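You operate a simulated robot arm through the tools that you are given. There is no shell and no other tool.

You run a simulated robot arm. Do the job below in one go: nothing can be reset, and whatever is moved stays where it is left.

Task
Clamp the guide bar, rub off the burr, release it and lay it in the tray.
Fine: purple pad; put it back. What is to be rubbed or washed off counts as gone when no trace of it is left.

It is judged by the outcome, as a careful person would: the job done as asked, and still so three seconds after it is handed in. It fails if anything else is knocked over, pushed out of place, dropped, spilled or broken.

Robot
A 7-joint arm with a two-finger gripper, fixed in place. Base frame: the origin is on the floor under the middle of its stand, x ahead of it, y to its left, z up; the work surface is at about z = 800. Units: mm, rad, N and s.
With the tool pointing down near the work surface it reaches from about 340 to 720 mm from the base axis. Its first joint turns from -1.152 to 1.152 rad. Payload 2.45 kg.
Tool frame: the origin (TCP) lies between the finger pads and is the grasp point; the fingertips stand 26 mm ahead of it; z points along the fingers, y is the line along which they close. The gripper opens to 96 mm; its body begins 69 mm behind the TCP.
Orientation is that of the tool frame in the base frame, as a unit quaternion [x, y, z, w]. With the fingers straight down and closing along the base's y, the tool's x points along the base's -x, its y along +y and its z along -z.

Tools
- The arm moves only by the tool apply_moves. Its argument "plan" is a list of rows, each a list of 7 numbers: the turn, a rotation vector about the tool's x, y, z in rad, then the shift along the tool's x, y, z in mm, then the closure, from 0 (fully open) to 1 (shut). In form: [[ax, ay, az, tx, ty, tz, hand], ...]. A call has 1 to 20 rows; each row shifts and turns the commanded pose from where the row before left it, along the tool's axes as they then stand. Rows are played at 5 a second. More than 50 mm and 0.15 rad between two rows, or a gripper value outside its range, and nothing of the call is played. Where a pose cannot be reached the arm comes as near as it can. A force on the tool above 40 N (or 10 N above the force at the start of the call, whichever is more), or a blocked arm, ends the call early, and 0.2 s more pass. The fingers move at their own pace (about 50 mm/s each) and stop on an object; they squeeze with about 37 N. The grip force told is the motor's: it shows also when the fingers shut on nothing. Time passes only in rows, and 0.2 s behind the last, so rows that do not move let the fingers close. The reply holds the time, the measured pose of the TCP, the force on the tool along the base axes, the opening and the grip force, in the units named above and with some noise, with the torque about the TCP (base axes, N m) and any sound that the robot's microphone picked up.
- Cameras (640 x 400 px; columns grow to the right, rows downward): "scene" is fixed at [190.7, -424, 1421.8]; the picture's right is [0.49, -0.87, 0.00], its down [-0.55, -0.31, -0.78] and it looks along [0.68, 0.38, -0.63] (base axes); focal length 330 px, centre (320, 200). "wrist" rides on the gripper at [82, 3, -98] in the tool frame; the picture's right is [-0.04, 1.00, 0.00], its down [-0.73, -0.03, -0.68] and it looks along [-0.68, -0.03, 0.73] (tool axes); focal length 256 px, centre (320, 200).
- grab_frame(camera): a new picture of that camera. The clock stands still meanwhile.
- locate(camera, pixels): for up to 12 pixels [column, row] of the newest picture of that camera ("zoom" is the newest enlarged one), the place [x, y, z] in the base frame of the surface seen there, good to about 2 mm, but the place of the scene camera against the robot may be out by one fixed shift of up to 12 mm in any direction. The clock stands still meanwhile.
- enlarge(camera, box): a new picture of the part [left, top, right, bottom] of that camera's present view, enlarged. The clock stands still meanwhile.
- close_job(): hands the job in; it is judged then, once.

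Leave the gripper open and the arm clear of the work at the hand-in unless told otherwise.

The tools are called by a JSON object that holds its "op" and its "data". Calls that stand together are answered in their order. apply_moves: Moves the arm, as the interface text tells. Its arguments: {"type":"object","properties":{"plan":{"type":"array"}},"required":["plan"]} The other tools are called the same way: grab_frame (camera) takes a picture; locate (camera, pixels) gives the place of the surface under pixels of a picture; enlarge (camera, box) takes an enlarged picture of a part of a camera's view; close_job () hands the job in.

At the start:

```text
t: 0.0
ee_pos: [433.5, -119.9, 1088.8]
tool_rot: [0.0, 1.0, 0.0, 0.0]
contact_force: [1.1, 0.2, -0.2]
wrist_torque: [-0.04, 0.01, -0.02]
gripper_width: 95.6
finger_force: 0.2
```

scene: 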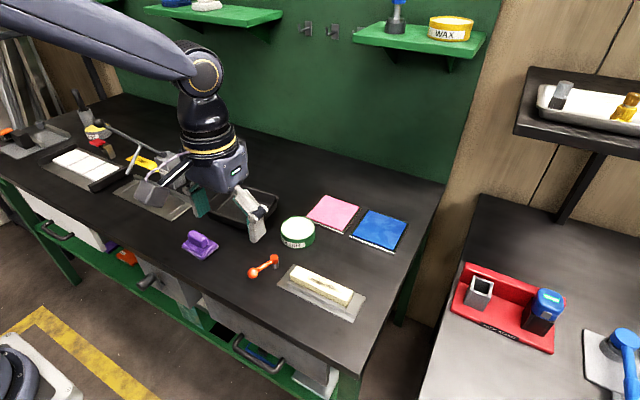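
wrist: 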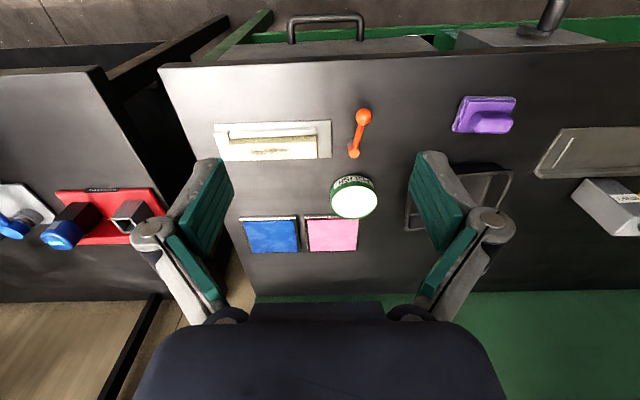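

I'll start by looking over the scene in both cameras and enlarging the parts that matter: the bar, the orange handle, the purple pad and the tray.

{"op": "enlarge", "data": {"camera": "scene", "box": [170, 180, 410, 330]}}

{"op": "enlarge", "data": {"camera": "wrist", "box": [200, 80, 400, 205]}}

{"op": "enlarge", "data": {"camera": "scene", "box": [0, 80, 240, 230]}}

```text
2.67 times, centred on (290, 255) of scene
```

zoom: 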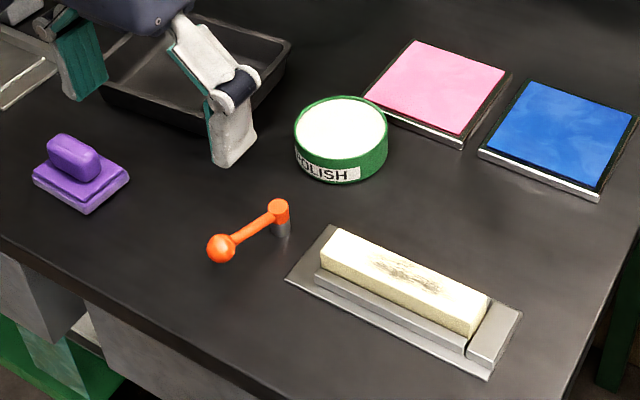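

```text
3.20 times, centred on (300, 142) of wrist
```

zoom: 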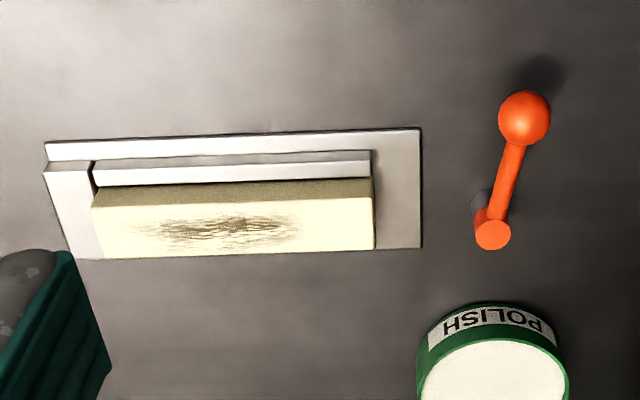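

```text
2.67 times, centred on (120, 155) of scene
```

zoom: 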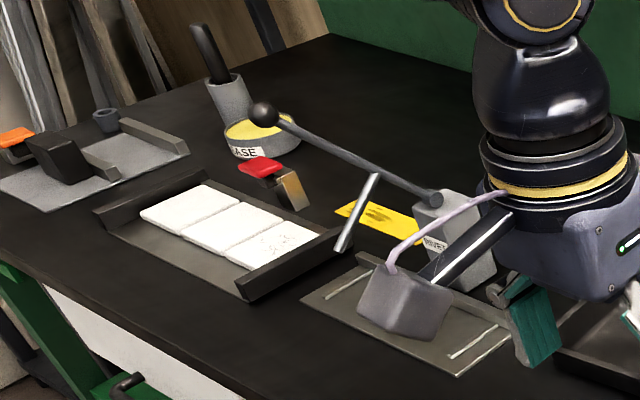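

The cream bar at scene (320,285) sits in a metal fixture beside an orange lever and has a dark smudge on top. There are also white pieces and a yellow piece with marks further left. I'll enlarge more closely to read any labels and tell them apart.

{"op": "enlarge", "data": {"camera": "scene", "box": [100, 120, 200, 182]}}

{"op": "enlarge", "data": {"camera": "scene", "box": [30, 80, 130, 142]}}

{"op": "enlarge", "data": {"camera": "scene", "box": [440, 60, 640, 185]}}

{"op": "enlarge", "data": {"camera": "scene", "box": [440, 250, 640, 375]}}

{"op": "enlarge", "data": {"camera": "scene", "box": [235, 240, 375, 328]}}

{"op": "enlarge", "data": {"camera": "wrist", "box": [400, 70, 640, 220]}}

```text
6.40 times, centred on (150, 151) of scene
```

zoom: 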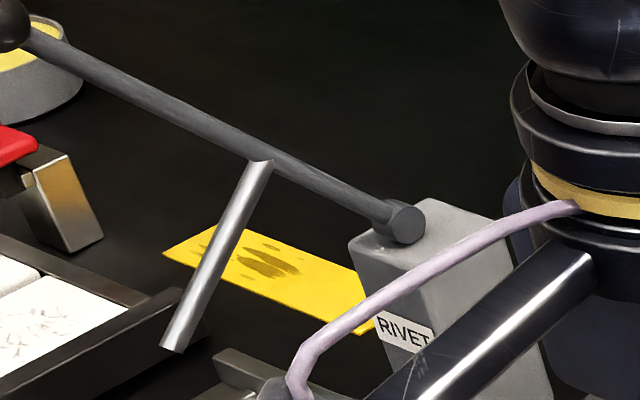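

```text
6.40 times, centred on (80, 111) of scene
```

zoom: 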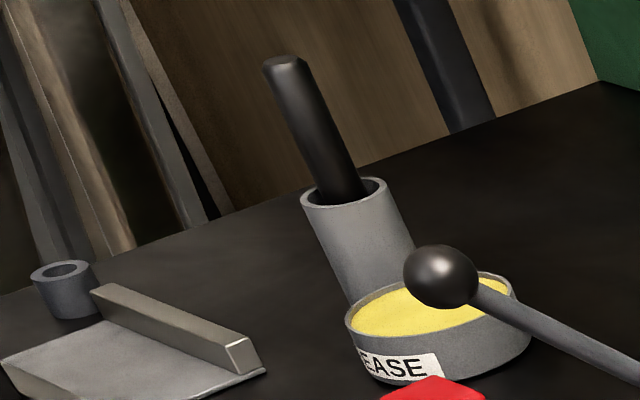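

```text
3.20 times, centred on (540, 122) of scene
```

zoom: 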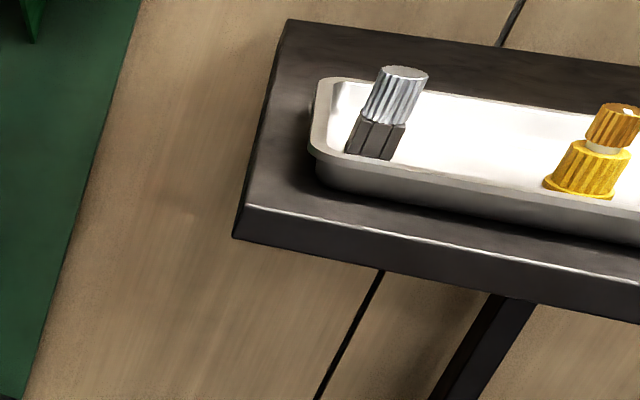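

```text
3.20 times, centred on (540, 312) of scene
```

zoom: 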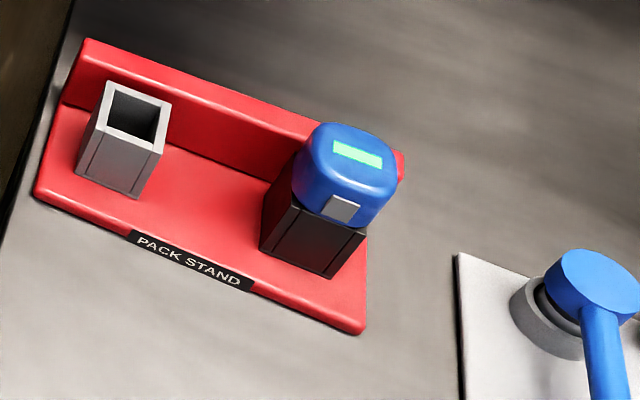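

```text
4.55 times, centred on (305, 284) of scene
```

zoom: 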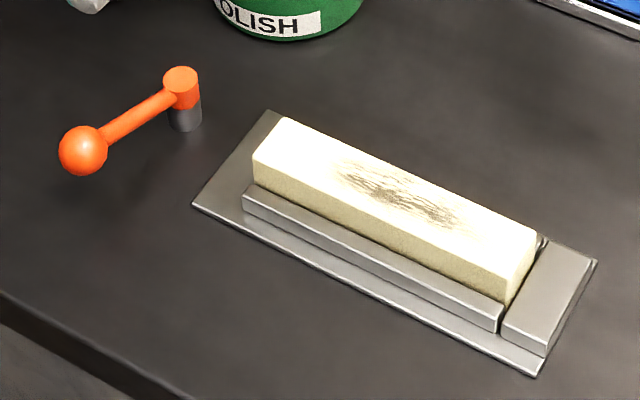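

```text
2.67 times, centred on (520, 145) of wrist
```

zoom: 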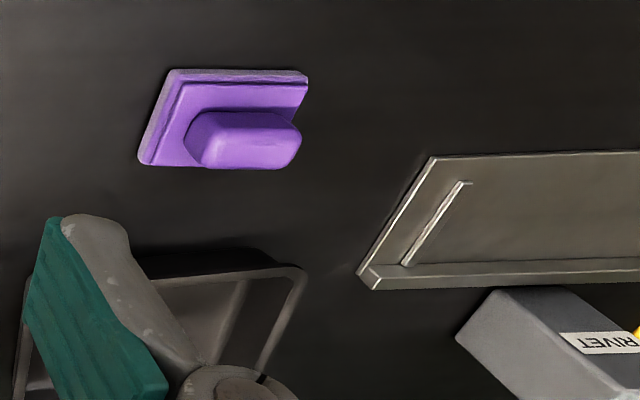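

The cream bar with the streaky dark mark in the fixture must be the guide bar. The orange lever beside it looks like the clamp, the purple pad is at wrist (485,115), and the black tray is at wrist (460,195). I'll locate points on these with the wrist camera.

{"op": "locate", "data": {"camera": "wrist", "pixels": [[218, 126], [331, 121], [331, 157], [218, 160], [230, 150], [316, 147], [316, 157], [265, 153], [363, 116], [354, 153], [355, 200], [352, 146]]}}

{"op": "locate", "data": {"camera": "wrist", "pixels": [[488, 115], [490, 122], [465, 100], [514, 98], [455, 130], [470, 170], [510, 175], [500, 225], [470, 195], [408, 225], [270, 235], [333, 233]]}}

{"op": "grab_frame", "data": {"camera": "scene"}}

```text
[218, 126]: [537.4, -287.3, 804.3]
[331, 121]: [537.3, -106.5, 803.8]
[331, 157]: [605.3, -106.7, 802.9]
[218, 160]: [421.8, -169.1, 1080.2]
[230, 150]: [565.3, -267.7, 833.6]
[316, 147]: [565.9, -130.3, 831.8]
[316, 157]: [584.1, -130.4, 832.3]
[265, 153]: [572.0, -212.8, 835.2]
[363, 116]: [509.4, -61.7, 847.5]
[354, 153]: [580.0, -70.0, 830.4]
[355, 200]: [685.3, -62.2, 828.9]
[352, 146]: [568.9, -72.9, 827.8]
```

```text
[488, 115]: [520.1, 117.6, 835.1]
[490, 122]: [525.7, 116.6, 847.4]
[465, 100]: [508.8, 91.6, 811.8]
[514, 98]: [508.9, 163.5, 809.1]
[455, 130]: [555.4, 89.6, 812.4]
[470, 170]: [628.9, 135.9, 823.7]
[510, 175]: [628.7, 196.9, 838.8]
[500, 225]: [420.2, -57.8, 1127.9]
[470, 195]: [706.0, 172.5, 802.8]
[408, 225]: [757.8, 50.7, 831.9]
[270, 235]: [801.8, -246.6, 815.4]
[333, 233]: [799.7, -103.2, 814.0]
```

```text
taken
```

scene: 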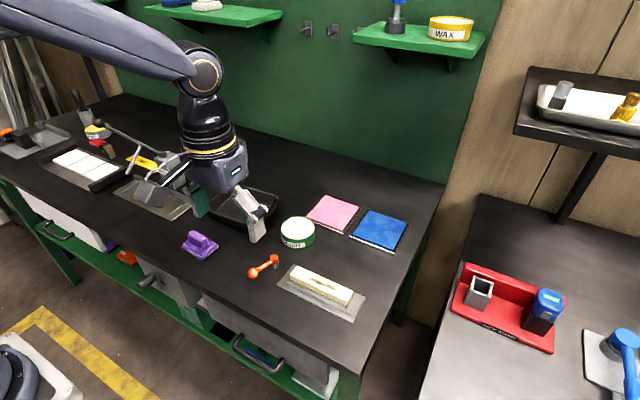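

The bar lies at about x 557–587, y −268 to −130, with its top at z ≈ 833. The lever post is near (583, −70) and its knob near (509, −62). The arm is free in the air, so I'll move it down and over toward the fixture for a closer look at the clamp mechanism.

{"op": "apply_moves", "data": {"plan": [[0, 0, 0, -3, -6, 28, 0], [0, 0, 0, -3, -6, 28, 0], [0, 0, 0, -3, -6, 28, 0], [0, 0, 0, -3, -6, 28, 0], [0, 0, 0, 0, 0, 0, 0]]}}

{"op": "grab_frame", "data": {"camera": "wrist"}}

{"op": "grab_frame", "data": {"camera": "scene"}}

```text
t: 1.2
ee_pos: [445.3, -143.6, 976.5]
tool_rot: [0.001, 1.0, -0.001, 0.0]
contact_force: [-0.2, -0.1, -0.1]
wrist_torque: [-0.01, -0.03, -0.01]
gripper_width: 95.9
finger_force: 0.1
```

```text
taken
```

wrist: 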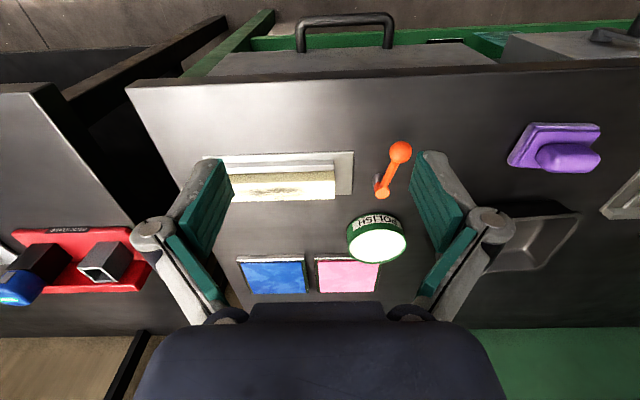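

```text
taken
```

scene: 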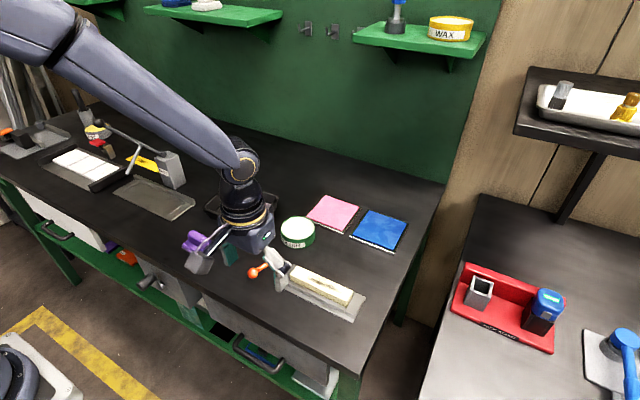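

Now I'll enlarge the fixture and lever in the wrist view (columns 200–440, rows 130–280).

{"op": "enlarge", "data": {"camera": "wrist", "box": [205, 130, 425, 267]}}

{"op": "enlarge", "data": {"camera": "wrist", "box": [350, 120, 440, 220]}}

{"op": "enlarge", "data": {"camera": "wrist", "box": [480, 100, 640, 280]}}

```text
2.91 times, centred on (315, 198) of wrist
```

zoom: 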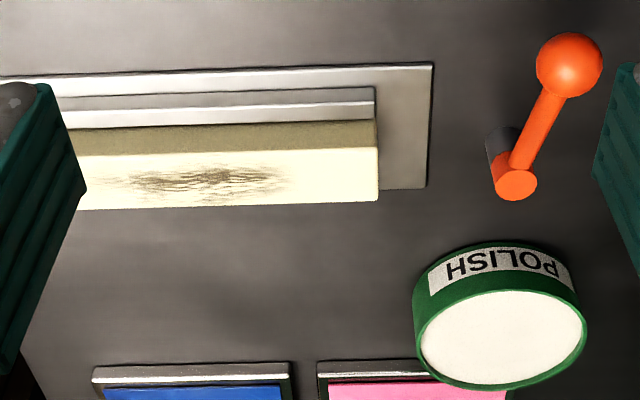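

```text
4.00 times, centred on (395, 170) of wrist
```

zoom: 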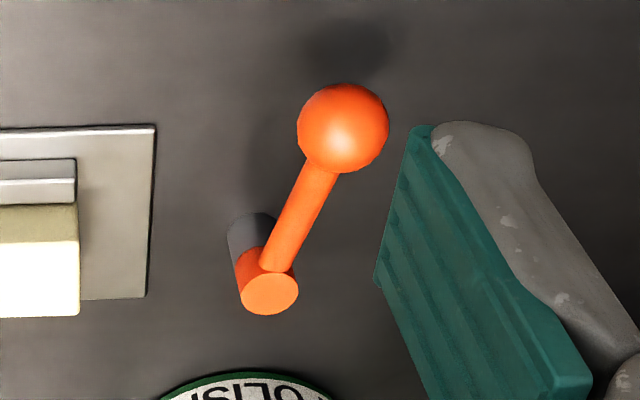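

```text
2.22 times, centred on (560, 190) of wrist
```

zoom: 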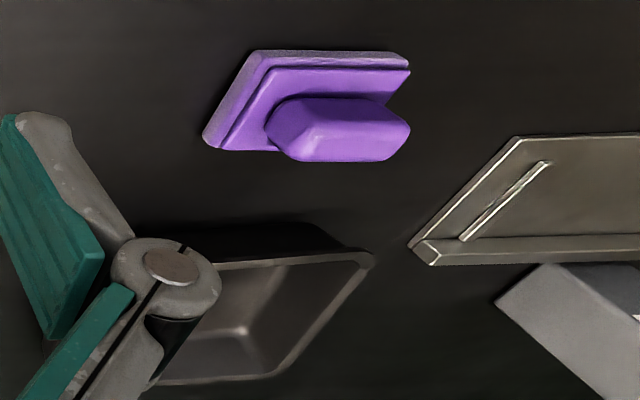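

The lever is a ball knob on an arm over a grey post, a horizontal swinging type. In the newest zoom I'll measure the purple pad (base corners and grip block) and the tray.

{"op": "locate", "data": {"camera": "zoom", "pixels": [[262, 55], [408, 62], [215, 145], [290, 105], [395, 102], [300, 155], [385, 157], [345, 130], [250, 330], [365, 255], [285, 375], [320, 235]]}}

{"op": "locate", "data": {"camera": "wrist", "pixels": [[400, 153], [392, 175], [383, 193], [378, 182], [376, 178], [334, 185], [334, 198], [240, 188], [350, 192], [352, 153], [334, 168], [270, 190]]}}

```text
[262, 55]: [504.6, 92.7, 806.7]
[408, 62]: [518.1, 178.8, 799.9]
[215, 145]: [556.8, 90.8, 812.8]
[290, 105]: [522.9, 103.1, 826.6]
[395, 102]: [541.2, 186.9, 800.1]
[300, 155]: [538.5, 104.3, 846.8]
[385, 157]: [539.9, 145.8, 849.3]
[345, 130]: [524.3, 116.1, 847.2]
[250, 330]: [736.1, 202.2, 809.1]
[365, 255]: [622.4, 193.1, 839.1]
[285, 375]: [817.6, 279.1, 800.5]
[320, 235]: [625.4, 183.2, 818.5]
```

```text
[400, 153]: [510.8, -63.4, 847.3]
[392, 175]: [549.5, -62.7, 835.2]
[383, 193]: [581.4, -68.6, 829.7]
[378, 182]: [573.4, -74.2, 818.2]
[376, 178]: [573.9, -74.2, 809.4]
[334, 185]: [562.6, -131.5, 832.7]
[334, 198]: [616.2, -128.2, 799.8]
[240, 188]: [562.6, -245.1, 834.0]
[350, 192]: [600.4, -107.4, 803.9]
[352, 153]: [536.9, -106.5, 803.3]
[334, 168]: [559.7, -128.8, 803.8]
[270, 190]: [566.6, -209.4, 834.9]
```

The ball knob is about 24 mm across, with its centre near (510, −63, 836). The hub is at about (582, −70), and the pad's grip block tops out at z ≈ 848. Next I'll bring the wrist camera closer to the lever and bar end to see how the clamp works, staying above z = 900 and well clear.

{"op": "apply_moves", "data": {"plan": [[0, 0, 0, -15, 8, 14, 0], [0, 0, 0, -15, 8, 14, 0], [0, 0, 0, -15, 8, 14, 0], [0, 0, 0, -15, 8, 14, 0], [0, 0, 0, 0, 0, 0, 0]]}}

{"op": "grab_frame", "data": {"camera": "wrist"}}

{"op": "enlarge", "data": {"camera": "wrist", "box": [180, 80, 460, 255]}}

```text
t: 2.4
ee_pos: [505.4, -111.5, 920.4]
tool_rot: [0.0, 1.0, 0.0, -0.001]
contact_force: [0.7, -0.7, -0.5]
wrist_torque: [0.01, -0.01, -0.04]
gripper_width: 95.8
finger_force: 0.0
```

```text
taken
```

wrist: 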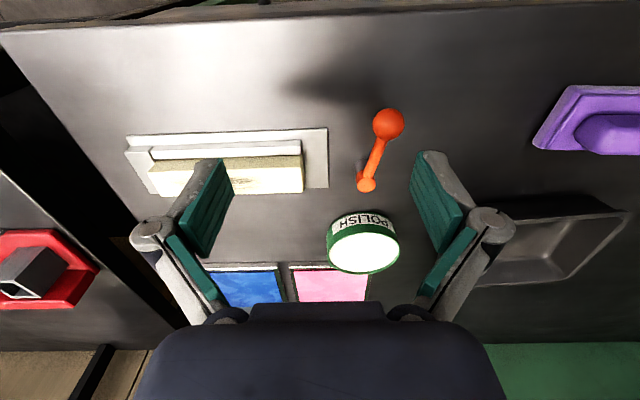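

```text
2.29 times, centred on (320, 168) of wrist
```

zoom: 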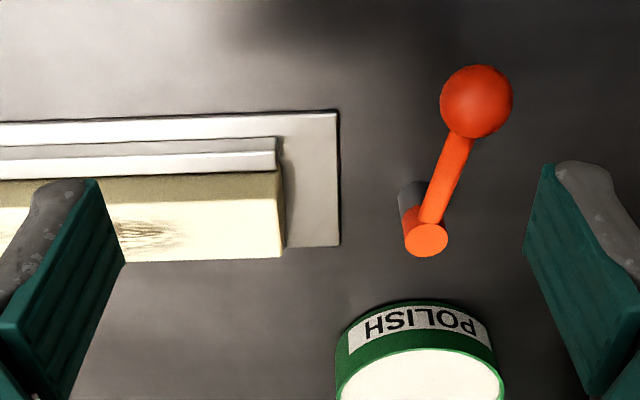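

The rail is on the front (−x) side and the stop is at the −y end. I'll measure the ball, arm, hub, rail and bar end precisely in this zoom.

{"op": "locate", "data": {"camera": "zoom", "pixels": [[476, 100], [442, 102], [510, 102], [476, 67], [476, 134], [427, 240], [407, 240], [447, 240], [427, 255], [452, 165], [274, 150], [274, 165]]}}

{"op": "locate", "data": {"camera": "zoom", "pixels": [[270, 205], [278, 254], [200, 255], [335, 115], [335, 243], [150, 235], [240, 143], [240, 160], [240, 190], [420, 380], [345, 340], [500, 385]]}}

{"op": "locate", "data": {"camera": "wrist", "pixels": [[388, 123], [600, 95], [578, 118], [610, 130], [606, 150], [538, 150], [627, 213], [545, 282], [500, 205], [560, 250], [600, 212], [520, 270]]}}

```text
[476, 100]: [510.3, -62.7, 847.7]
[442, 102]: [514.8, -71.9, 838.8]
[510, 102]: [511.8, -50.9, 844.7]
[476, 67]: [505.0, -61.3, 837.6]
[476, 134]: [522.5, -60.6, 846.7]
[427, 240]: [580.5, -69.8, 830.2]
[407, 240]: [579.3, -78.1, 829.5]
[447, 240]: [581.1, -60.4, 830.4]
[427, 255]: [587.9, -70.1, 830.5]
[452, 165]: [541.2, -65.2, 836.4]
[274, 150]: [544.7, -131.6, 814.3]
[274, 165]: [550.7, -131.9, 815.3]
```

```text
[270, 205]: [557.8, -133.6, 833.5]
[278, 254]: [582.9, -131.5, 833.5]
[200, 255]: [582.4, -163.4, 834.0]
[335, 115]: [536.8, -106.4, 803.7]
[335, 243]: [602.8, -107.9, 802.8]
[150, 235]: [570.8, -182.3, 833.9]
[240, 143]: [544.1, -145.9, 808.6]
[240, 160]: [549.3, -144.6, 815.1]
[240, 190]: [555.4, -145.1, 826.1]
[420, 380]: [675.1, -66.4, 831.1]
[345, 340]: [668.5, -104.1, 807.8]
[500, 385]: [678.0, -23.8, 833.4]
```

```text
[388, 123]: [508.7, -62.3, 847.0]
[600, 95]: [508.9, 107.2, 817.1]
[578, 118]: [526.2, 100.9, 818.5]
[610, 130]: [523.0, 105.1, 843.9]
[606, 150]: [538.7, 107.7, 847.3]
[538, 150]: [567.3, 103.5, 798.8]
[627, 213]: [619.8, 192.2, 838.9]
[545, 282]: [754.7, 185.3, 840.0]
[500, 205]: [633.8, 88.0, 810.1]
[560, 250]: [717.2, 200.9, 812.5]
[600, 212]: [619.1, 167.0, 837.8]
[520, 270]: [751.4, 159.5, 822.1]
```

The lever hub is at about (580, −70) and the ball centre at about (513, −62, 837), with the arm pointing toward −x. The bar occupies x 556–584, y −268 to −131, z 804–834. The polish can and the bar itself block the other side, so the free swing is toward +y. I'll bring the half-closed gripper over the ball and lower it so the fingers straddle it in y.

{"op": "apply_moves", "data": {"plan": [[0, 0, 0, -4, 25, 0, 0.4], [0, 0, 0, -4, 25, 0, 0.4], [0, 0, 0, 0, 0, 25, 0.4], [0, 0, 0, 0, 0, 25, 0.4], [0, 0, 0, 0, 0, 25, 0.4], [0, 0, 0, 0, 0, 0, 0.6], [0, 0, 0, 0, 0, 0, 0.65]]}}

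{"op": "grab_frame", "data": {"camera": "wrist"}}

{"op": "enlarge", "data": {"camera": "scene", "box": [200, 210, 360, 310]}}

```text
t: 4.0
ee_pos: [514.3, -61.1, 846.3]
tool_rot: [0.0, 1.0, 0.0, 0.0]
contact_force: [-0.3, -0.5, 0.5]
wrist_torque: [-0.04, 0.02, 0.03]
gripper_width: 34.0
finger_force: 0.1
```

```text
taken
```

wrist: 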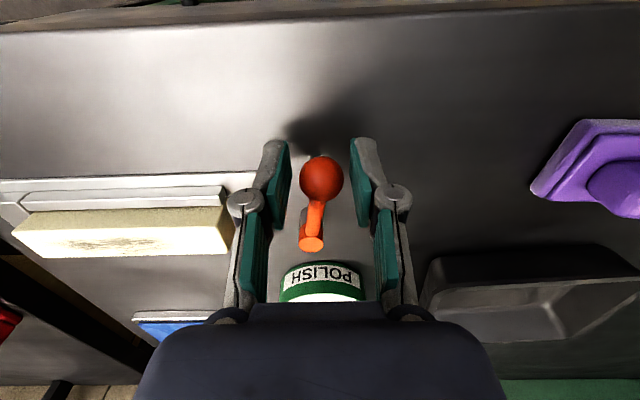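

```text
4.00 times, centred on (280, 260) of scene
```

zoom: 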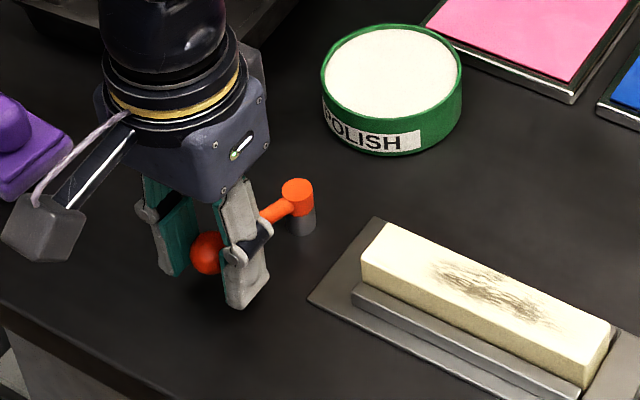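

The ball sits between the fingers with about 5 mm clearance each side. I'll test the +y direction gently with small pushes, turning the tool with the lever.

{"op": "apply_moves", "data": {"plan": [[0, 0, 0, 0, 4, 0, 0.68], [0, 0, 0.05, -0.1, 3.4, 0, 0.68], [0, 0, 0.05, -0.1, 3.4, 0, 0.68], [0, 0, 0.05, -0.1, 3.4, 0, 0.68]]}}

{"op": "grab_frame", "data": {"camera": "wrist"}}

```text
t: 5.0
ee_pos: [513.5, -46.6, 846.7]
tool_rot: [0.076, 0.997, 0.0, 0.001]
contact_force: [0.9, -0.5, -0.1]
wrist_torque: [-0.03, -0.01, -0.01]
gripper_width: 31.3
finger_force: 0.2
```

```text
taken
```

wrist: 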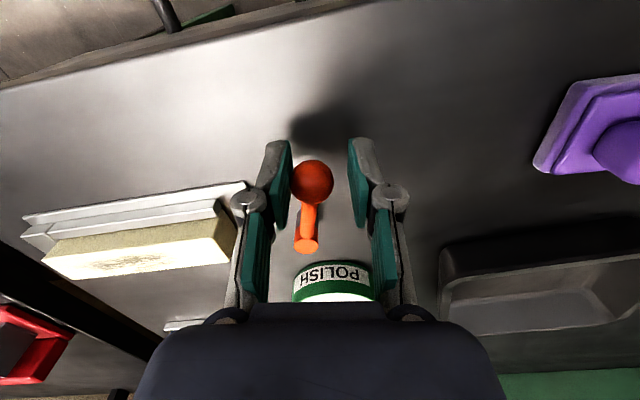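

The lever follows with almost no force, so +y is a free direction. I'll keep swinging it round the hub while watching force and sound.

{"op": "apply_moves", "data": {"plan": [[0, 0, 0.1, -0.34, 6.74, 0, 0.68], [0, 0, 0.1, -0.34, 6.74, 0, 0.68], [0, 0, 0.1, -0.34, 6.74, 0, 0.68], [0, 0, 0.1, -0.34, 6.74, 0, 0.68], [0, 0, 0.1, -0.34, 6.74, 0, 0.68]]}}

{"op": "grab_frame", "data": {"camera": "wrist"}}

{"op": "enlarge", "data": {"camera": "scene", "box": [200, 210, 360, 310]}}

```text
t: 6.2
ee_pos: [526.5, -16.1, 846.1]
tool_rot: [0.32, 0.948, 0.0, 0.0]
contact_force: [-0.3, 0.3, 0.0]
wrist_torque: [0.0, 0.0, 0.01]
gripper_width: 31.3
finger_force: 0.4
```

```text
taken
```

wrist: 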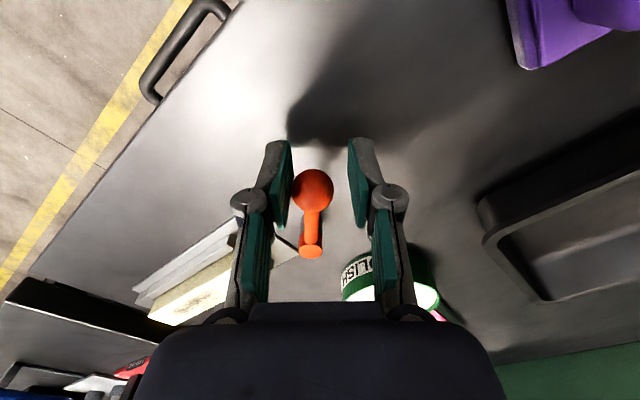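

```text
4.00 times, centred on (280, 260) of scene
```

zoom: 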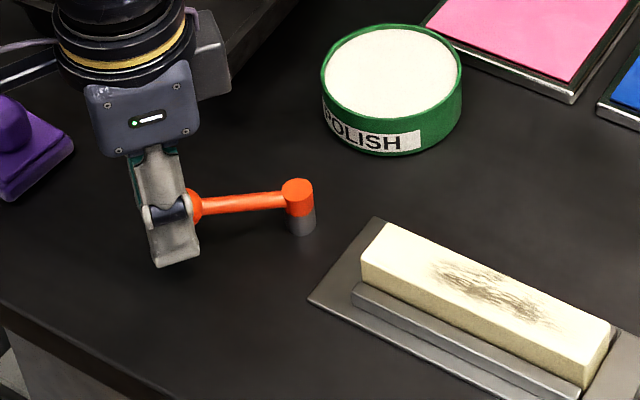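

Still swinging freely with no sound. I'll carry on around the arc.

{"op": "apply_moves", "data": {"plan": [[0, 0, 0.1, -0.34, 6.74, 0, 0.68], [0, 0, 0.1, -0.34, 6.74, 0, 0.68], [0, 0, 0.1, -0.34, 6.74, 0, 0.68], [0, 0, 0.1, -0.34, 6.74, 0, 0.68], [0, 0, 0.1, -0.34, 6.74, 0, 0.68]]}}

{"op": "enlarge", "data": {"camera": "scene", "box": [200, 210, 360, 310]}}

{"op": "grab_frame", "data": {"camera": "wrist"}}

```text
t: 7.4
ee_pos: [553.3, 5.2, 846.3]
tool_rot: [0.545, 0.838, 0.0, 0.0]
contact_force: [-0.9, 0.2, 0.5]
wrist_torque: [0.0, 0.01, -0.01]
gripper_width: 31.5
finger_force: 0.8
```

```text
4.00 times, centred on (280, 260) of scene
```

zoom: 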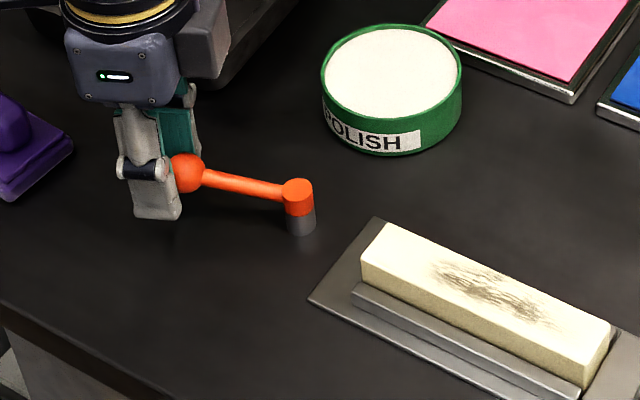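

```text
taken
```

wrist: 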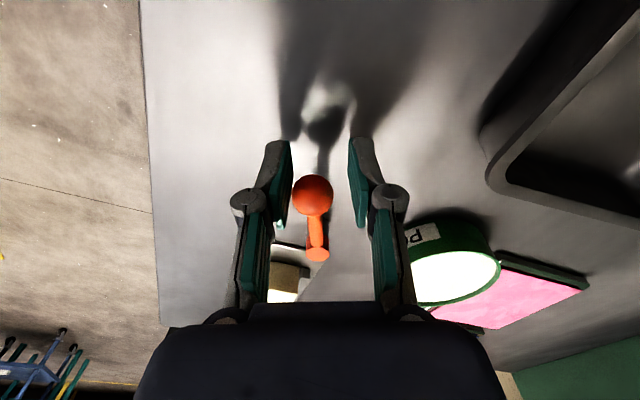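

No stop yet at about 66° of turn. I'll continue in smaller steps, watching for the polish can on the far side.

{"op": "apply_moves", "data": {"plan": [[0, 0, 0.1, -0.34, 6.74, 0, 0.68], [0, 0, 0.1, -0.34, 6.74, 0, 0.68], [0, 0, 0.1, -0.34, 6.74, 0, 0.68], [0, 0, 0.08, -0.25, 5.4, 0, 0.68]]}}

{"op": "enlarge", "data": {"camera": "scene", "box": [200, 190, 360, 290]}}

{"op": "grab_frame", "data": {"camera": "wrist"}}

```text
t: 8.4
ee_pos: [577.5, 10.4, 845.9]
tool_rot: [0.693, 0.721, -0.001, 0.001]
contact_force: [-1.0, -0.3, 0.4]
wrist_torque: [-0.01, 0.02, -0.04]
gripper_width: 31.2
finger_force: 0.6
```

```text
4.00 times, centred on (280, 240) of scene
```

zoom: 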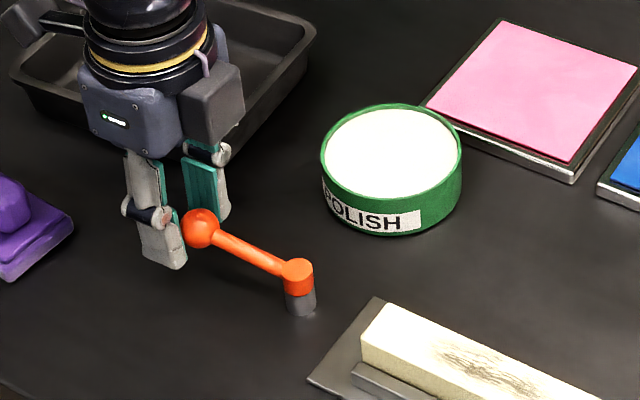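

```text
taken
```

wrist: 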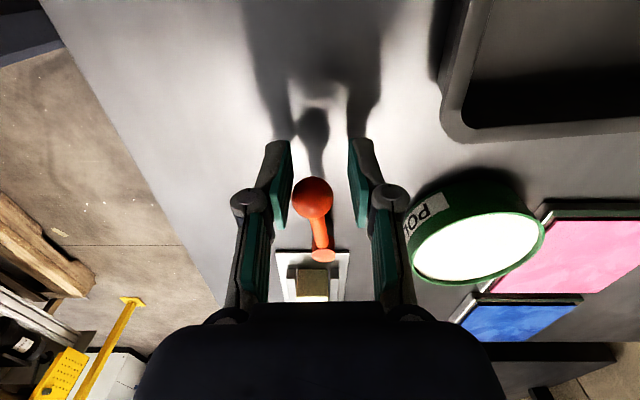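

No stop or sound yet; the lever is near pointing +y. I'll go a little further in small steps and watch for an end stop, since the can is still clear by more than 25 mm.

{"op": "apply_moves", "data": {"plan": [[0, 0, 0.06, -0.15, 4.05, 0, 0.68], [0, 0, 0.06, -0.15, 4.05, 0, 0.68], [0, 0, 0.06, -0.15, 4.05, 0, 0.68], [0, 0, 0.06, -0.15, 4.05, 0, 0.68]]}}

{"op": "enlarge", "data": {"camera": "scene", "box": [200, 190, 360, 290]}}

{"op": "grab_frame", "data": {"camera": "wrist"}}

```text
t: 9.4
ee_pos: [591.4, 9.4, 843.7]
tool_rot: [0.774, 0.634, -0.003, -0.001]
contact_force: [-12.1, 2.2, -1.1]
wrist_torque: [0.03, 0.05, -0.18]
gripper_width: 38.9
finger_force: 5.9
```

```text
4.00 times, centred on (280, 240) of scene
```

zoom: 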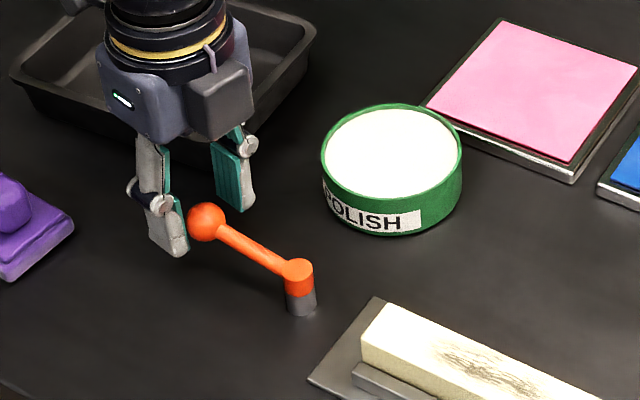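

```text
taken
```

wrist: 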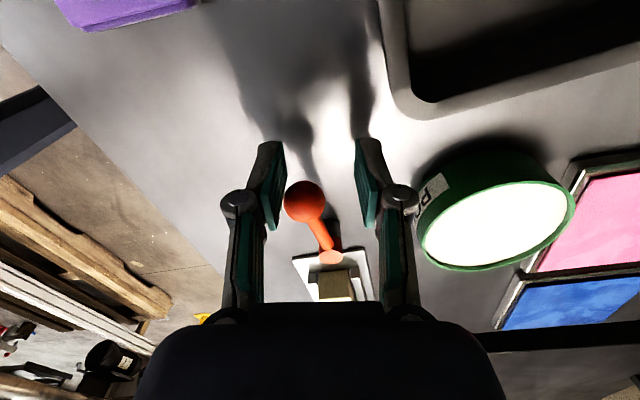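

The lever met a firm stop: 12 N, and the fingers were pushed slightly open. I'll back off, open a little, rise clear, and see whether the lever stays and what changed on the fixture.

{"op": "apply_moves", "data": {"plan": [[0, 0, -0.06, 0.15, -4.05, 0, 0.62], [0, 0, -0.06, 0.15, -4.05, 0, 0.55], [0, 0, 0, 0, 0, 0, 0.5], [0, 0, 0, 0, 0, -25, 0.5], [0, 0, 0, 0, 0, -35, 0.3], [0, 0, 0, 0, 0, -45, 0], [0, 0, 0, 0, 0, 0, 0]]}}

{"op": "enlarge", "data": {"camera": "scene", "box": [200, 220, 380, 332]}}

{"op": "grab_frame", "data": {"camera": "wrist"}}

```text
t: 11.0
ee_pos: [585.6, 11.3, 950.8]
tool_rot: [0.734, 0.679, 0.0, 0.001]
contact_force: [0.7, 0.5, 0.2]
wrist_torque: [0.0, 0.01, -0.01]
gripper_width: 96.1
finger_force: 0.1
```

```text
3.56 times, centred on (290, 276) of scene
```

zoom: 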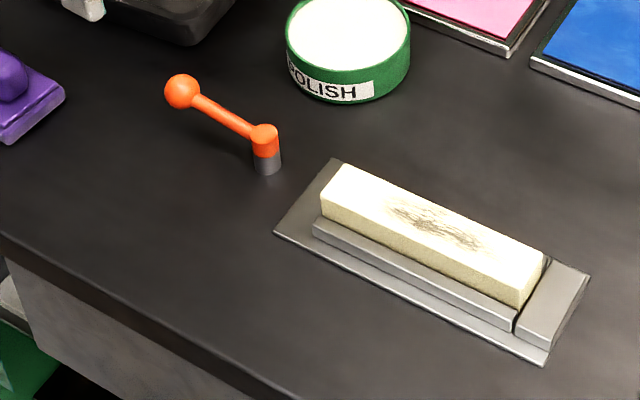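

```text
taken
```

wrist: 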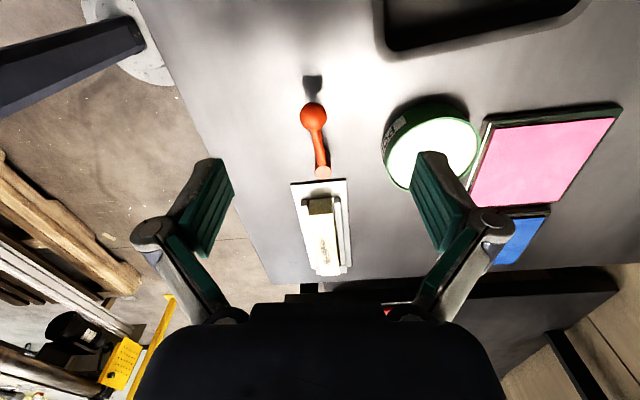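

The lever stays put pointing +y. In the wrist view I see a strip on the right (+x) side of the bar, so I'll enlarge that to see whether it's a clamping jaw.

{"op": "enlarge", "data": {"camera": "wrist", "box": [270, 90, 380, 290]}}

{"op": "enlarge", "data": {"camera": "scene", "box": [270, 250, 370, 325]}}

{"op": "locate", "data": {"camera": "wrist", "pixels": [[345, 240], [340, 240], [335, 240], [325, 240], [310, 240], [303, 230], [345, 200], [350, 250], [320, 205], [313, 115], [323, 172], [340, 270]]}}

```text
2.00 times, centred on (325, 190) of wrist
```

zoom: 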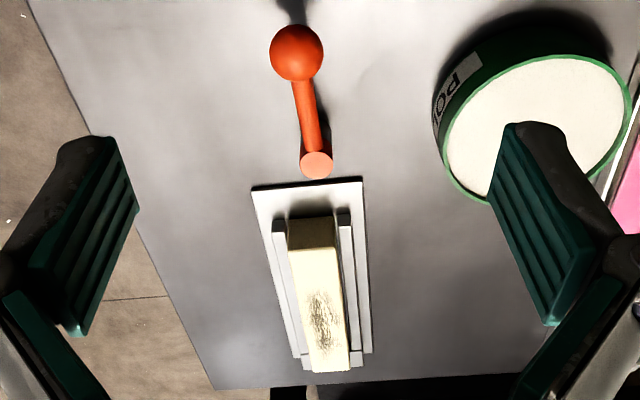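

```text
5.33 times, centred on (320, 288) of scene
```

zoom: 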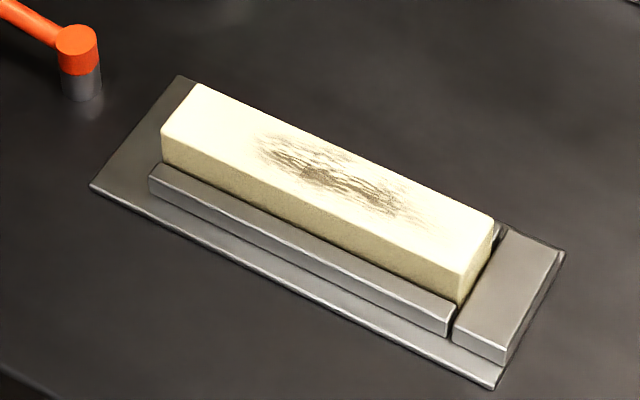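

```text
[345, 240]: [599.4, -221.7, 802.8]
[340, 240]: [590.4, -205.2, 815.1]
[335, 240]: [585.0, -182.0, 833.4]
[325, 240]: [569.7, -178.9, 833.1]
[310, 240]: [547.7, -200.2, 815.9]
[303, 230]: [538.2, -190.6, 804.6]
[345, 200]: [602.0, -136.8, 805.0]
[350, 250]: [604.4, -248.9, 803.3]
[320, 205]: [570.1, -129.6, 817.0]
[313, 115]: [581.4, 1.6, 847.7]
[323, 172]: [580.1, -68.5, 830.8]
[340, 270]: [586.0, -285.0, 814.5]
```

There are rails on both sides of the bar (−x at 544–556, +x at about 586–597) and a stop at the −y end. To make sure the lever has actually clamped the bar, I'll do a gentle tug test: straddle the bar across x above the rails (tips at z ≈ 820), grip, and lift 2 mm while reading the force. First I move above the bar centre.

{"op": "apply_moves", "data": {"plan": [[0, 0, -0.078, 0, 0, 0, 0], [0, 0, 0, -42, -3, 0, 0], [0, 0, 0, -42, -3, 0, 0], [0, 0, 0, -42, -3, 0, 0], [0, 0, 0, -42, -3, 0, 0.3], [0, 0, 0, -43, -3, 0, 0.3], [0, 0, 0, 0, 0, 35, 0.3], [0, 0, 0, 0, 0, 0, 0.3]]}}

{"op": "grab_frame", "data": {"camera": "wrist"}}

{"op": "enlarge", "data": {"camera": "wrist", "box": [220, 100, 420, 225]}}

```text
t: 12.8
ee_pos: [569.1, -202.7, 916.1]
tool_rot: [0.707, 0.707, 0.0, 0.0]
contact_force: [0.0, 0.5, 0.0]
wrist_torque: [0.0, 0.0, -0.01]
gripper_width: 67.3
finger_force: 0.1
```

```text
taken
```

wrist: 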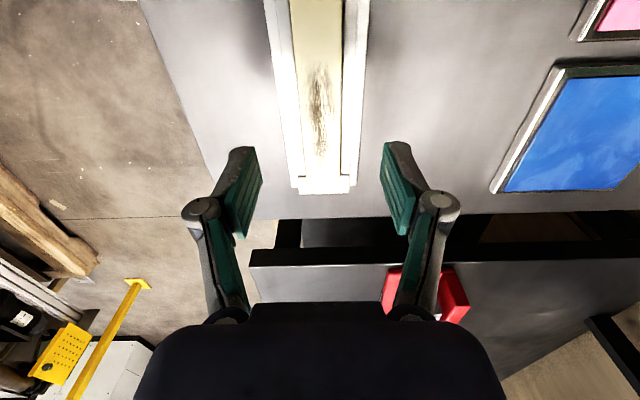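

```text
3.20 times, centred on (320, 162) of wrist
```

zoom: 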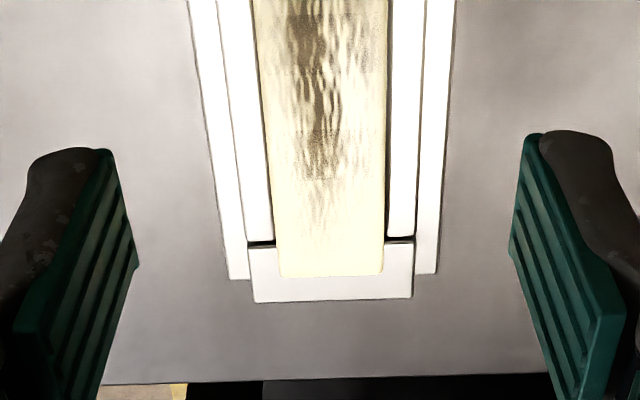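

I have a good near-top view of the bar between the two rails. I'll locate the bar edges and the rail edges in this zoom to see the gaps.

{"op": "locate", "data": {"camera": "zoom", "pixels": [[265, 100], [258, 100], [240, 100], [217, 60], [380, 100], [386, 100], [395, 100], [412, 100], [330, 270], [330, 290], [300, 180], [330, 20]]}}

{"op": "locate", "data": {"camera": "wrist", "pixels": [[291, 5], [340, 5], [320, 5], [318, 60], [318, 150], [302, 90], [333, 90], [308, 120], [330, 120], [318, 185], [285, 30], [352, 30]]}}

```text
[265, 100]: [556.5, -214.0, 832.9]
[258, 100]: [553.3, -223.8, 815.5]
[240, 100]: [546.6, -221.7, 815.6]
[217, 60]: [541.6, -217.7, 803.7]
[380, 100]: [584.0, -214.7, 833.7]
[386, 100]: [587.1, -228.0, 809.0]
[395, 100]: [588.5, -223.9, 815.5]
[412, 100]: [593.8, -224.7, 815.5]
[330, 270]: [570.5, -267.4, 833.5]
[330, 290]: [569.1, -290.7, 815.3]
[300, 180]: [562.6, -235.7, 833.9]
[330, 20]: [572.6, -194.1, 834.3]
```

```text
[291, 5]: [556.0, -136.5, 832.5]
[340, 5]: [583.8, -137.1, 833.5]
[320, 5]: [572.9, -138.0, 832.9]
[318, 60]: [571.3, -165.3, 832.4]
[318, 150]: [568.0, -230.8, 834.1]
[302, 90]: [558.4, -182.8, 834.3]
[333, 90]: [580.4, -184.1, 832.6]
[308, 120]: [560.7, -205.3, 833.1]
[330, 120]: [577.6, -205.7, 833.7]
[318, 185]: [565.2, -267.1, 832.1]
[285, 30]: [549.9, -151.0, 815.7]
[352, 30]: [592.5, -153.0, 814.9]
```

The bar is 29 mm wide (x 555.5–585) with only about a 2 mm gap to the +x rail. Now the tug test: descend to TCP z ≈ 846 (tips at 820, above the 815 rails), and close on the bar.

{"op": "apply_moves", "data": {"plan": [[0, 0, 0, 2, 1.2, 35, 0.3], [0, 0, 0, 0, 0, 35, 0.3], [0, 0, 0, 0, 0, 0, 0.6], [0, 0, 0, 0, 0, 0, 0.8], [0, 0, 0, 0, 0, 0, 0.8], [0, 0, 0, 0, 0, 0, 0.8]]}}

```text
t: 14.2
ee_pos: [570.0, -198.7, 846.0]
tool_rot: [0.708, 0.707, 0.0, -0.001]
contact_force: [-6.0, 0.3, 1.1]
wrist_torque: [0.11, 0.26, 0.03]
gripper_width: 29.4
finger_force: 37.0
```

Gripped with a width of 29.4 mm. Now I'll lift by only 1.5 mm and read the vertical force.

{"op": "apply_moves", "data": {"plan": [[0, 0, 0, 0, 0, -1.5, 0.8], [0, 0, 0, 0, 0, 0, 0.8]]}}

```text
t: 14.8
ee_pos: [570.9, -199.3, 844.9]
tool_rot: [0.708, 0.706, -0.001, -0.001]
contact_force: [-3.0, -3.0, -16.0]
wrist_torque: [-0.14, 0.12, 0.0]
gripper_width: 29.2
finger_force: 36.8
```

The tool did not rise and 16 N pulls back down, far more than such a bar could weigh, so the bar is held and the lever position is "clamped". I'll return the 1.5 mm, release the grip and rise clear.

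{"op": "apply_moves", "data": {"plan": [[0, 0, 0, 0, 0, 1.5, 0.8], [0, 0, 0, 0, 0, 0, 0.6], [0, 0, 0, 0, 0, 0, 0.4], [0, 0, 0, 0, 0, 0, 0.4], [0, 0, 0, 0, 0, -45, 0.4], [0, 0, 0, 0, 0, -45, 0.4], [0, 0, 0, 0, 0, 0, 0.3]]}}

{"op": "enlarge", "data": {"camera": "scene", "box": [170, 210, 390, 335]}}

```text
t: 16.4
ee_pos: [571.6, -197.7, 935.7]
tool_rot: [0.708, 0.706, 0.0, -0.001]
contact_force: [0.5, -0.2, -0.6]
wrist_torque: [0.02, 0.02, 0.03]
gripper_width: 67.1
finger_force: 0.0
```

```text
2.91 times, centred on (280, 272) of scene
```

zoom: 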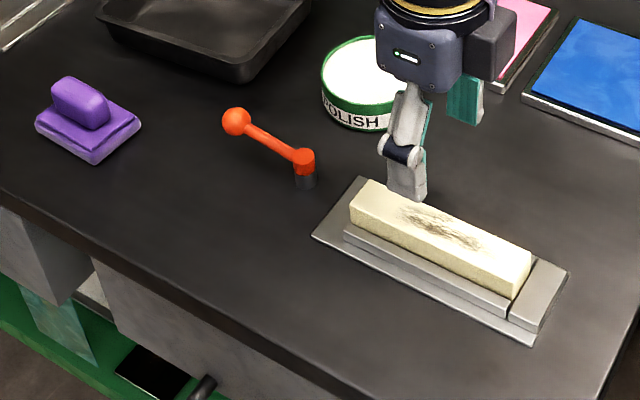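

The bar is undisturbed. Next I fly at z ≈ 936 to above the purple pad (about (532, 127)), staying well above everything on the way, and look down on it.

{"op": "apply_moves", "data": {"plan": [[0, 0, 0, 40.6, -5, 0, 0.3], [0, 0, 0, 40.6, -5, 0, 0.3], [0, 0, 0, 40.6, -5, 0, 0.3], [0, 0, 0, 40.6, -5, 0, 0.3], [0, 0, 0, 40.6, -5, 0, 0.3], [0, 0, 0, 40.6, -5, 0, 0.3], [0, 0, 0, 40.6, -5, 0, 0.3], [0, 0, 0, 40.6, -5, 0, 0.3], [0, 0, 0, 0, 0, 0, 0.3]]}}

{"op": "grab_frame", "data": {"camera": "wrist"}}

{"op": "enlarge", "data": {"camera": "wrist", "box": [230, 30, 410, 142]}}

```text
t: 18.4
ee_pos: [532.4, 127.0, 935.0]
tool_rot: [0.708, 0.706, 0.0, 0.0]
contact_force: [1.0, -0.1, 0.6]
wrist_torque: [0.01, -0.02, -0.04]
gripper_width: 67.1
finger_force: 0.0
```

```text
taken
```

wrist: 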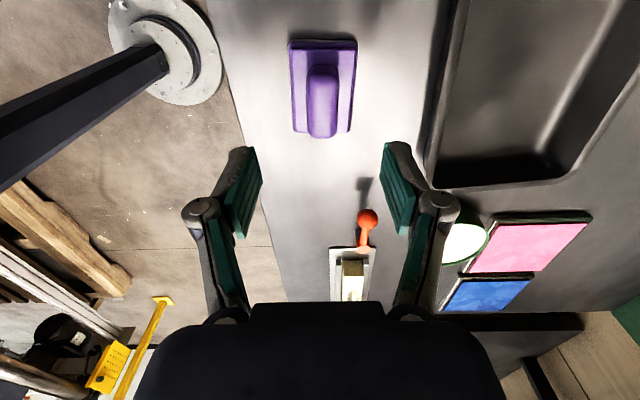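

```text
3.56 times, centred on (320, 86) of wrist
```

zoom: 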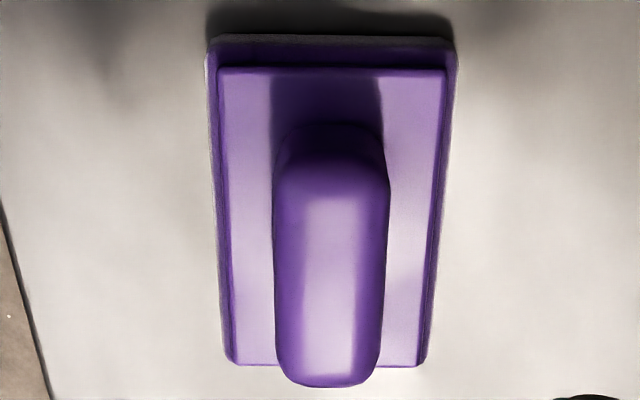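

A clear view of the pad: base plate with a lengthwise grip block. I'll locate its edges and corners to get position, orientation and heights.

{"op": "locate", "data": {"camera": "zoom", "pixels": [[225, 80], [437, 80], [235, 355], [412, 355], [295, 190], [375, 190], [285, 360], [372, 360], [335, 200], [330, 375], [330, 60], [310, 290]]}}

{"op": "locate", "data": {"camera": "zoom", "pixels": [[210, 60], [455, 60], [212, 200], [448, 200], [226, 350], [430, 350], [335, 40], [276, 250], [386, 250], [330, 150], [350, 290], [330, 300]]}}

{"op": "locate", "data": {"camera": "wrist", "pixels": [[430, 160], [440, 185], [500, 170], [560, 170], [600, 150], [470, 100], [530, 80], [455, 20], [560, 60], [468, 155], [550, 150], [640, 75]]}}

```text
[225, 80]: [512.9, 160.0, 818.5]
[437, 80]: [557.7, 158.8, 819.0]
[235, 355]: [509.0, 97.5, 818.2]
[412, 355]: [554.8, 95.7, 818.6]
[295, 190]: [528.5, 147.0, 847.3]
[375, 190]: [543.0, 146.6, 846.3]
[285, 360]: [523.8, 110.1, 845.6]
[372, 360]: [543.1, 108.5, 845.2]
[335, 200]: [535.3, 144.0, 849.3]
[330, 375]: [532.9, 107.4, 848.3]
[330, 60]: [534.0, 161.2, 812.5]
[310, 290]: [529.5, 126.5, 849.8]
```

```text
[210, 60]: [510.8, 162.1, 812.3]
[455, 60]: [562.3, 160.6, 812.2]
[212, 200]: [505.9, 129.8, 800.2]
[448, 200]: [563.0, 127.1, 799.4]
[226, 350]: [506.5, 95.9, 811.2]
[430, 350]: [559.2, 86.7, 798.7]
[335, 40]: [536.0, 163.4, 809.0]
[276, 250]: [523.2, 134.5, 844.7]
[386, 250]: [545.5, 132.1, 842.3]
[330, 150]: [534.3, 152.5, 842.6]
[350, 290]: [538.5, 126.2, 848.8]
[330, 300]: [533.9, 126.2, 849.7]
```

```text
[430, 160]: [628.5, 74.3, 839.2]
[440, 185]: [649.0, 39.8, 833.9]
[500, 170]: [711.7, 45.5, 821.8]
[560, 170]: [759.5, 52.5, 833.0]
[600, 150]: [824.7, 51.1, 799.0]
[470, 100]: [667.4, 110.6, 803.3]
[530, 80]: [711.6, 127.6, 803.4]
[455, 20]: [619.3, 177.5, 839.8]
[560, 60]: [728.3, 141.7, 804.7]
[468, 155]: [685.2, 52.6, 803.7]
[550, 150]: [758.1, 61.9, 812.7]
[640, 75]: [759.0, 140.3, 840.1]
```

The pad's grip block is 22 mm wide, centred at (534, 128) with its top at z ≈ 849. The base is about 50 × 70 mm, its top at z 818, turned about 3° clockwise. I'll turn the tool 0.05 rad to match, descend to TCP z ≈ 847 (tips at 821, above the base) and grip.

{"op": "apply_moves", "data": {"plan": [[0, 0, 0.05, 1, 1.6, 0, 0.4], [0, 0, 0, 0, 0, 35, 0.4], [0, 0, 0, 0, 0, 35, 0.4], [0, 0, 0, 0, 0, 17.5, 0.4], [0, 0, 0, 0, 0, 0, 0.4]]}}

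{"op": "grab_frame", "data": {"camera": "wrist"}}

{"op": "enlarge", "data": {"camera": "scene", "box": [140, 190, 260, 280]}}

```text
t: 19.6
ee_pos: [533.2, 127.4, 847.2]
tool_rot: [0.725, 0.689, 0.0, 0.001]
contact_force: [0.2, -0.2, 0.1]
wrist_torque: [-0.01, 0.0, 0.0]
gripper_width: 57.8
finger_force: 0.0
```

```text
taken
```

wrist: 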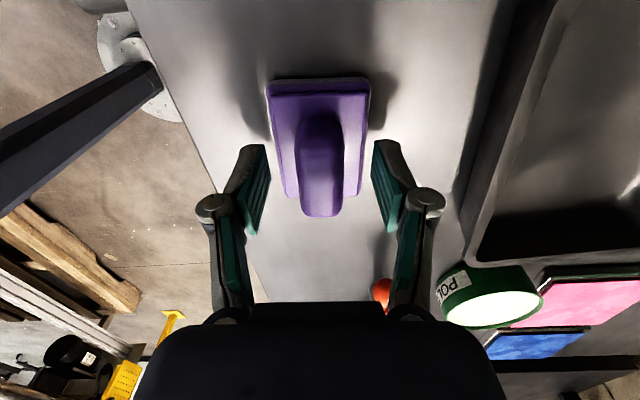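

```text
4.44 times, centred on (200, 235) of scene
```

zoom: 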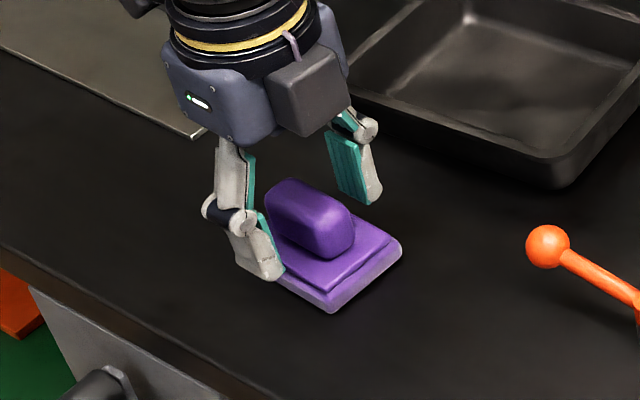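

The fingers straddle the block cleanly. Now I close on it.

{"op": "apply_moves", "data": {"plan": [[0, 0, 0, 0, 0, 0, 0.7], [0, 0, 0, 0, 0, 0, 0.85], [0, 0, 0, 0, 0, 0, 0.85], [0, 0, 0, 0, 0, 0, 0.85]]}}

```text
t: 20.6
ee_pos: [533.4, 125.6, 848.3]
tool_rot: [0.725, 0.689, 0.0, 0.0]
contact_force: [0.4, -0.2, 0.5]
wrist_torque: [0.04, 0.0, 0.02]
gripper_width: 23.1
finger_force: 36.9
```

The pad is gripped (23 mm, 37 N). I'll lift it straight up about 85 mm and check it hangs properly.

{"op": "apply_moves", "data": {"plan": [[0, 0, 0, 0, 0, -10, 0.85], [0, 0, 0, 0, 0, -25, 0.85], [0, 0, 0, 0, 0, -25, 0.85], [0, 0, 0, 0, 0, -25, 0.85], [0, 0, 0, 0, 0, 0, 0.85]]}}

{"op": "grab_frame", "data": {"camera": "wrist"}}

{"op": "enlarge", "data": {"camera": "scene", "box": [130, 170, 250, 260]}}

```text
t: 21.8
ee_pos: [531.7, 127.0, 933.7]
tool_rot: [0.725, 0.689, 0.001, 0.0]
contact_force: [-0.2, 0.5, -1.1]
wrist_torque: [0.01, -0.03, 0.03]
gripper_width: 23.1
finger_force: 36.6
```

```text
taken
```

wrist: 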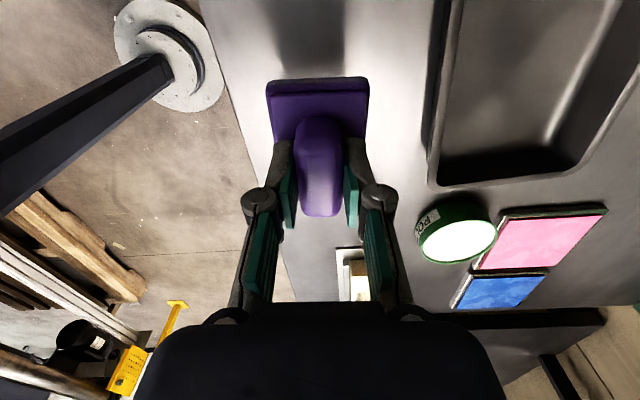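

```text
4.44 times, centred on (190, 215) of scene
```

zoom: 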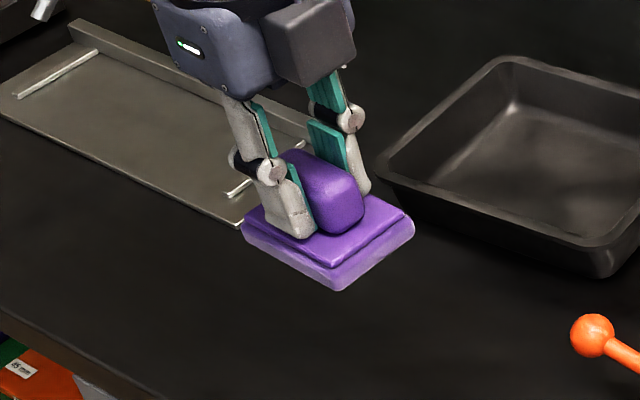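

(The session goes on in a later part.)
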